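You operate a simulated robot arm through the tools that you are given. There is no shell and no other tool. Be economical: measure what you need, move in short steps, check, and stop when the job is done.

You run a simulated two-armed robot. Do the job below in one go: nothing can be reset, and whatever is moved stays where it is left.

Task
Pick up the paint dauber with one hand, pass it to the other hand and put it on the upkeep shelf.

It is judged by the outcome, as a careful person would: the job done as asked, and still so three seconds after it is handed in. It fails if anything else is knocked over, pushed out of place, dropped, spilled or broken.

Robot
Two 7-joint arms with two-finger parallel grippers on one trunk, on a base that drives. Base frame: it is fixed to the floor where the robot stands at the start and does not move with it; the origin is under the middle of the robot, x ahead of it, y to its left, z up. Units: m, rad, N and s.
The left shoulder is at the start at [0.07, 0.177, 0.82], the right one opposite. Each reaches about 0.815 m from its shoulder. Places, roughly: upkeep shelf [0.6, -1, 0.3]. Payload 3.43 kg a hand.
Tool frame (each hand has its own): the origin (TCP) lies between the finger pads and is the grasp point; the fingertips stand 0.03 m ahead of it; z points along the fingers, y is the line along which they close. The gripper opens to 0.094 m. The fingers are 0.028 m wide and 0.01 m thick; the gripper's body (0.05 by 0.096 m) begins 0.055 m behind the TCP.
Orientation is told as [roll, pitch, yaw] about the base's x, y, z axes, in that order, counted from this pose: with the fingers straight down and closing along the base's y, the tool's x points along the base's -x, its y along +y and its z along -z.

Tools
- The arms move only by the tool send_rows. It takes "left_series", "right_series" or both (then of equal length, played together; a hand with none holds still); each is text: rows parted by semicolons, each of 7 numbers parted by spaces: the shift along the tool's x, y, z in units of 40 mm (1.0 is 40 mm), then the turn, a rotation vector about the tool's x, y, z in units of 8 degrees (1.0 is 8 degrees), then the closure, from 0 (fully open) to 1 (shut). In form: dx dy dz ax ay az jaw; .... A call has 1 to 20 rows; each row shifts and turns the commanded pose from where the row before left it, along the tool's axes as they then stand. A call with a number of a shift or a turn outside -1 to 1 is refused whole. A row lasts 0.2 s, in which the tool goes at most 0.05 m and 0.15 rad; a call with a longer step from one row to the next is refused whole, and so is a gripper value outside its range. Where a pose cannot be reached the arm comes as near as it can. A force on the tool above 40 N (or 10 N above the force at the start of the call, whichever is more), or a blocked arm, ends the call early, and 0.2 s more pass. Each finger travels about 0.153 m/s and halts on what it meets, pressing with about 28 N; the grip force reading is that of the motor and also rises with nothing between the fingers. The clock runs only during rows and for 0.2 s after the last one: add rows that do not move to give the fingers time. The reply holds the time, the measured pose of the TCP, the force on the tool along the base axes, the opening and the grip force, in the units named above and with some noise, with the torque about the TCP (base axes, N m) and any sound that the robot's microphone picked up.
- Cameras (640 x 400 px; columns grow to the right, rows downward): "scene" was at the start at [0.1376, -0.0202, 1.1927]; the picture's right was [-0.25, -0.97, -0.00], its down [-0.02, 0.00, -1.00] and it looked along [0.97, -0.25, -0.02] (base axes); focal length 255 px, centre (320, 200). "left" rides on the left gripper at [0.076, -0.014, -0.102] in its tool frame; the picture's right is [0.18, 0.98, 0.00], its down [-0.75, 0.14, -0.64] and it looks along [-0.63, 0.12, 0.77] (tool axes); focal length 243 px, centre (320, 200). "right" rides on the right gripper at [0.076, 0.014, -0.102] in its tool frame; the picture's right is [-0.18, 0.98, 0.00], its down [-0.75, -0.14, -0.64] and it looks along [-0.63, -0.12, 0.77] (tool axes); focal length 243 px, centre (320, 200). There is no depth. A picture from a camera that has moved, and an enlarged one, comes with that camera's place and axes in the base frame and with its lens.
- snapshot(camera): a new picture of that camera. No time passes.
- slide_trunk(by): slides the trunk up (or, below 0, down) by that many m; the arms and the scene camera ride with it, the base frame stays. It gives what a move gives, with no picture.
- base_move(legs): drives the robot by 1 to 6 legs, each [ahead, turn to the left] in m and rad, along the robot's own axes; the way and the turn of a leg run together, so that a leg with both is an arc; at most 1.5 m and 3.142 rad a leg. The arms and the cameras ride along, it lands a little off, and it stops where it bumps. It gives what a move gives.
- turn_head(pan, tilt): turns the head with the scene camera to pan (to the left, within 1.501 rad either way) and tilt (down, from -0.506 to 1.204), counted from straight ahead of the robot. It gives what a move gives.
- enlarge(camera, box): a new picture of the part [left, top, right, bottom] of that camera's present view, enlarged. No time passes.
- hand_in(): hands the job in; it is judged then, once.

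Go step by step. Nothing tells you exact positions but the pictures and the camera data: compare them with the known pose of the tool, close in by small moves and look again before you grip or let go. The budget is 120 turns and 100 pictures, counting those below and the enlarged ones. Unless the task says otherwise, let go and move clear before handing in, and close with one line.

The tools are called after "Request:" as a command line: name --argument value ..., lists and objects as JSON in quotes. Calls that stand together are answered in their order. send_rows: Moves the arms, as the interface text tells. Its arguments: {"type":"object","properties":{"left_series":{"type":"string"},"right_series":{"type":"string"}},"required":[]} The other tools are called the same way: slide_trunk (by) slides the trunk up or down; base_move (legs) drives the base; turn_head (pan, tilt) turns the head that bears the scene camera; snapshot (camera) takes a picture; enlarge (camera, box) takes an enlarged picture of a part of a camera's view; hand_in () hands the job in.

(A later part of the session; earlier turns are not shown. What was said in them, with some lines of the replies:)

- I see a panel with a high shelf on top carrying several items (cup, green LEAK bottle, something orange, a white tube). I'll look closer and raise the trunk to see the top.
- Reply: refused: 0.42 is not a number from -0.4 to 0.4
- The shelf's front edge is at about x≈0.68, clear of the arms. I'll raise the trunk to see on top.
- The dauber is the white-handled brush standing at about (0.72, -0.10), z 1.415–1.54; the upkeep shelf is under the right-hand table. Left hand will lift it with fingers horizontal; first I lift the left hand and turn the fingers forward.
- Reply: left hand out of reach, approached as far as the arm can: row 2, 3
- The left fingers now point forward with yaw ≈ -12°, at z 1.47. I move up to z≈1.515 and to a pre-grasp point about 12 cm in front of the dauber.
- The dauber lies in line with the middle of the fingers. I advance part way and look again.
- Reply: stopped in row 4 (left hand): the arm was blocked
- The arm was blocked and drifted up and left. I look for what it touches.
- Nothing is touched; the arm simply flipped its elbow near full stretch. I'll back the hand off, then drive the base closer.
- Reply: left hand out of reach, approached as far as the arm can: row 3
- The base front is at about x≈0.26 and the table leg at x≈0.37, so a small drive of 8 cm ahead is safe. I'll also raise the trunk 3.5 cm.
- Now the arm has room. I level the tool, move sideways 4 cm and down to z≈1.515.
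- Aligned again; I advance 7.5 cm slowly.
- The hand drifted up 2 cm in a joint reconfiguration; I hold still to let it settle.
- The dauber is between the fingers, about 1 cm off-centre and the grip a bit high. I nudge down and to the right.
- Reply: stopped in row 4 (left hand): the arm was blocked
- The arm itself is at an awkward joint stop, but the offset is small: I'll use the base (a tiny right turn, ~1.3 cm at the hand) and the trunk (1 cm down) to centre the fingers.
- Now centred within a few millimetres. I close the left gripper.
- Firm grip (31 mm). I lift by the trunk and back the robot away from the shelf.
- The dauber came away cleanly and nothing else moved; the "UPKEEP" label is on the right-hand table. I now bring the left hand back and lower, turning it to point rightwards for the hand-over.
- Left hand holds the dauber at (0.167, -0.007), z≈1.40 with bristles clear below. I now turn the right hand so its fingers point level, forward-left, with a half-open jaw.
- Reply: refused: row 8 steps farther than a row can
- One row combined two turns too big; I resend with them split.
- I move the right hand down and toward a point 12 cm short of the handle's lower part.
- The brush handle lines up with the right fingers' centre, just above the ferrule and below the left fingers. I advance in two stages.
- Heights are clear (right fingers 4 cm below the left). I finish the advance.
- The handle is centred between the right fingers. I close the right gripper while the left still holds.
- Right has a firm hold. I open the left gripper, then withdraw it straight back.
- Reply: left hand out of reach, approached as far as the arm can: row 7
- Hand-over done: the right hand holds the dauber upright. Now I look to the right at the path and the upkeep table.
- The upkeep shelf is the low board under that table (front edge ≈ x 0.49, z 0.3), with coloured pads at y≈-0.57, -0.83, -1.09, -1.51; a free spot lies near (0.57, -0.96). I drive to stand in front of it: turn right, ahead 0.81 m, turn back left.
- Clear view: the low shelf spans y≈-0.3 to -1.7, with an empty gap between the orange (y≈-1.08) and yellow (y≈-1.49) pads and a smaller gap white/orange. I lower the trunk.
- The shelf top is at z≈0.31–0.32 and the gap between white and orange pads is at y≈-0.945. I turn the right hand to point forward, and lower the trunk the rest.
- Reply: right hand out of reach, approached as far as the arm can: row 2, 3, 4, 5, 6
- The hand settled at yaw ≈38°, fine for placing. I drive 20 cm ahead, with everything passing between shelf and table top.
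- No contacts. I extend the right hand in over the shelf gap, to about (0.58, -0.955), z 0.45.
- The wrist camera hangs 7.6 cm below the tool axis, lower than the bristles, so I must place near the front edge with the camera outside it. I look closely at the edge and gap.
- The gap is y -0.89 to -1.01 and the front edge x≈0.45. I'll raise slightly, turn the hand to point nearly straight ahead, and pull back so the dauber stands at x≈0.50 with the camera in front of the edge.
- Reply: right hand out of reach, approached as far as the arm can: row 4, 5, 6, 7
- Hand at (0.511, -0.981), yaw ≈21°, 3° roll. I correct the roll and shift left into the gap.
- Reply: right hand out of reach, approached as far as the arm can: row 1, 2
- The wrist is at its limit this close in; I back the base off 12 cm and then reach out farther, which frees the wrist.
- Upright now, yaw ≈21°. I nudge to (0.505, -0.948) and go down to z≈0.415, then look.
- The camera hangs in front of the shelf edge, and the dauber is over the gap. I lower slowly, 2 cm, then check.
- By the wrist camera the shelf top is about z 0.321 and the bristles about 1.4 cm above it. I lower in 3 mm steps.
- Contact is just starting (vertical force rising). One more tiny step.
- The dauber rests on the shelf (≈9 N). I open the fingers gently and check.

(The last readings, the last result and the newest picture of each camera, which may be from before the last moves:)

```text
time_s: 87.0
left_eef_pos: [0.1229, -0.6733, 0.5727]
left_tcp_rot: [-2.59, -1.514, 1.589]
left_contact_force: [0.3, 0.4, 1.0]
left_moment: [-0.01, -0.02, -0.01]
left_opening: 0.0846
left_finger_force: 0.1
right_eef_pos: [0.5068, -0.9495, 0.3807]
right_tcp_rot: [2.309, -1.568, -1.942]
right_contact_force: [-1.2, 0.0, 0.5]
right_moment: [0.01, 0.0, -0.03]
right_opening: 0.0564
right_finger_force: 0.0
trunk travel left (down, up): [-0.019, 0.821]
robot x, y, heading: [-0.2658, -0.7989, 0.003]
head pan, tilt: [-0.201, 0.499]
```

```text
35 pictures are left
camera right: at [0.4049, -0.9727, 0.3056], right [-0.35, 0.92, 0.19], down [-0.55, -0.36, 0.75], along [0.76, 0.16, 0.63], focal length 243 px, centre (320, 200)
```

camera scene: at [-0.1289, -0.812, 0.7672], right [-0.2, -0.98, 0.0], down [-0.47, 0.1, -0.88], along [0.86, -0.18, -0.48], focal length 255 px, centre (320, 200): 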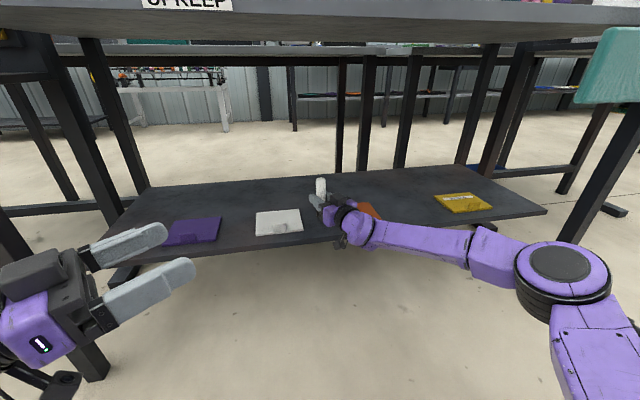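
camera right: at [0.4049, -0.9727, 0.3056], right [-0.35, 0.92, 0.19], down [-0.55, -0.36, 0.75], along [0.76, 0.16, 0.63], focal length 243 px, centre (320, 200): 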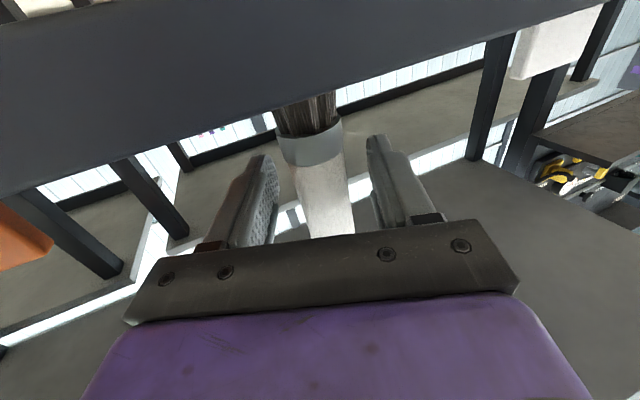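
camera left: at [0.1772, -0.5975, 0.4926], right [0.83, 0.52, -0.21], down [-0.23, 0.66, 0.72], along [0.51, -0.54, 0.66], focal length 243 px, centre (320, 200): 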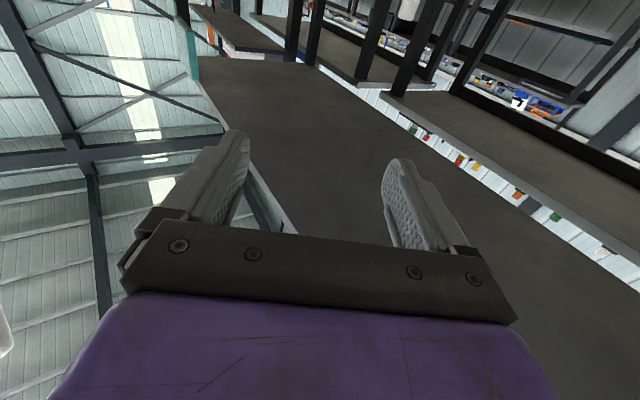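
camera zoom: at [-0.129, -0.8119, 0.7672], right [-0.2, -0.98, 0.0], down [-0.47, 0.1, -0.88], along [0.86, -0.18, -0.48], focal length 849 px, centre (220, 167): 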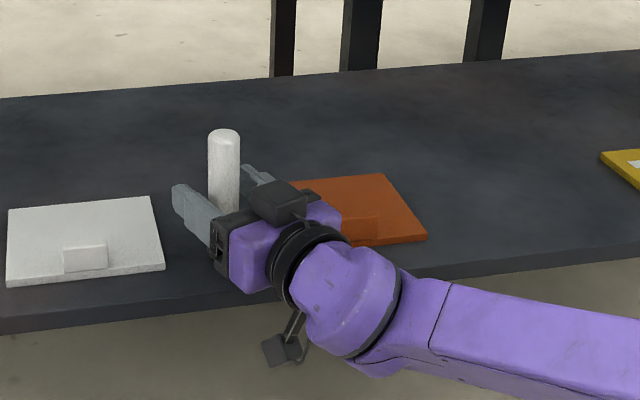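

The dauber stands upright on its own, centred between the fingers. I open wider and back straight out.

Request:
send_rows --right_series "0 0 0 0 0 0 0.2; 0 0 0 0 0 0 0.1; 0 0 -0.5 0 0 0 0.1; 0 0 -0.5 0 0 0 0.1; 0 0 -0.5 0 0 0 0.1; 0 0 -0.5 0 0 0 0.1; 0 0 0 0 0 0 0.1"

Request:
enlarge --camera "scene" --box '[270, 150, 430, 270]'

Request:
snapshot --camera "right"

```text
time_s: 88.6
left_eef_pos: [0.1229, -0.6728, 0.5738]
left_tcp_rot: [-2.591, -1.512, 1.593]
left_contact_force: [0.3, 0.5, 0.4]
left_moment: [-0.01, 0.0, 0.03]
left_opening: 0.0846
left_finger_force: 0.0
right_eef_pos: [0.4324, -0.9775, 0.3811]
right_tcp_rot: [2.354, -1.566, -1.987]
right_contact_force: [0.1, 0.3, -0.4]
right_moment: [0.0, 0.0, -0.01]
right_opening: 0.0846
right_finger_force: 0.1
trunk travel left (down, up): [-0.019, 0.821]
robot x, y, heading: [-0.2663, -0.7973, -0.003]
head pan, tilt: [-0.201, 0.499]
```

```text
3.33 times, centred on (350, 210) of scene
camera zoom: at [-0.129, -0.812, 0.7672], right [-0.2, -0.98, 0.0], down [-0.47, 0.1, -0.88], along [0.86, -0.18, -0.48], focal length 849 px, centre (220, 167)
```

zoom: 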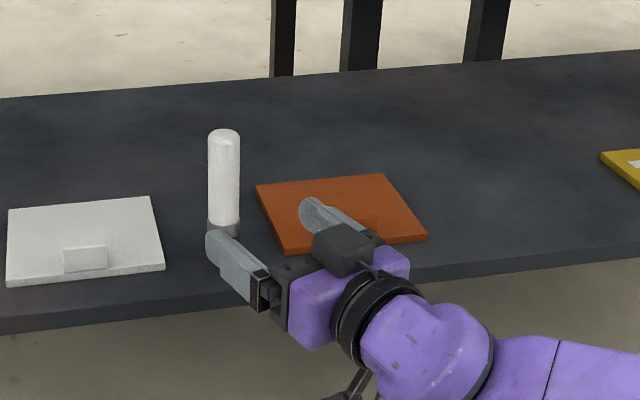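

```text
33 pictures are left
camera right: at [0.3315, -1.0015, 0.3054], right [-0.35, 0.92, 0.19], down [-0.55, -0.36, 0.75], along [0.76, 0.16, 0.63], focal length 243 px, centre (320, 200)
```

right: 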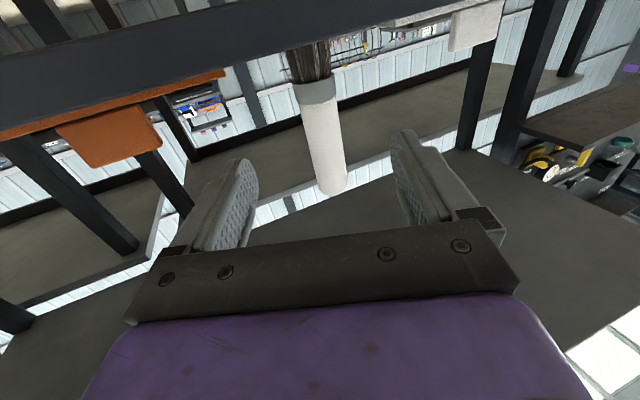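

Clear of the dauber. I drive back 25 cm and take a final look.

Request:
base_move --legs '[[-0.05, 0], [-0.2, 0]]'

Request:
snapshot --camera "scene"

Request:
enlarge --camera "scene" --box '[240, 120, 440, 245]'

```text
time_s: 90.7
left_eef_pos: [-0.1251, -0.6715, 0.5729]
left_tcp_rot: [-2.591, -1.514, 1.596]
left_contact_force: [0.8, -1.1, 0.2]
left_moment: [-0.03, -0.01, 0.02]
left_opening: 0.0848
left_finger_force: 0.1
right_eef_pos: [0.185, -0.9761, 0.381]
right_tcp_rot: [2.295, -1.566, -1.923]
right_contact_force: [0.2, -0.3, -0.5]
right_moment: [0.0, -0.04, 0.02]
right_opening: 0.0848
right_finger_force: 0.1
trunk travel left (down, up): [-0.019, 0.821]
robot x, y, heading: [-0.5201, -0.7961, 0.005]
head pan, tilt: [-0.201, 0.499]
```

```text
32 pictures are left
camera scene: at [-0.3778, -0.8117, 0.7672], right [-0.19, -0.98, 0.0], down [-0.47, 0.09, -0.88], along [0.86, -0.17, -0.48], focal length 255 px, centre (320, 200)
```

scene: 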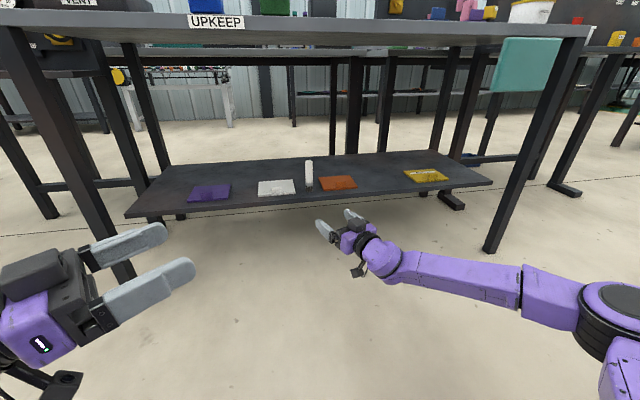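

```text
3.20 times, centred on (340, 182) of scene
camera zoom: at [-0.3778, -0.8117, 0.7672], right [-0.19, -0.98, 0.0], down [-0.47, 0.09, -0.88], along [0.86, -0.17, -0.48], focal length 815 px, centre (256, 256)
```

zoom: 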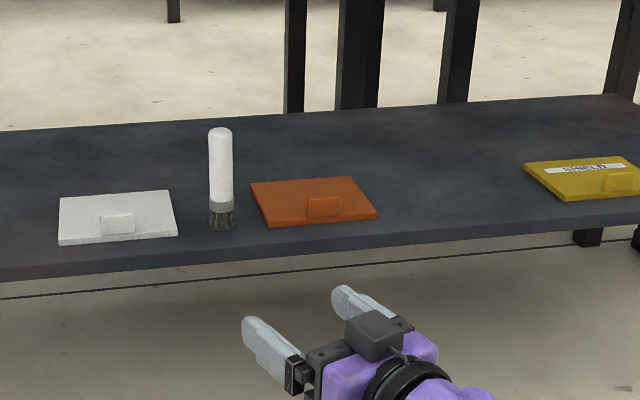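

The dauber stands on the upkeep shelf between the white and orange pads, nothing else has been disturbed, and both hands are clear. I hand in.

Request:
hand_in

```text
The job is handed in.
```

The left hand picked up the paint dauber and passed it to the right, which stood it upright on the upkeep shelf; I saw nothing else knocked or moved.
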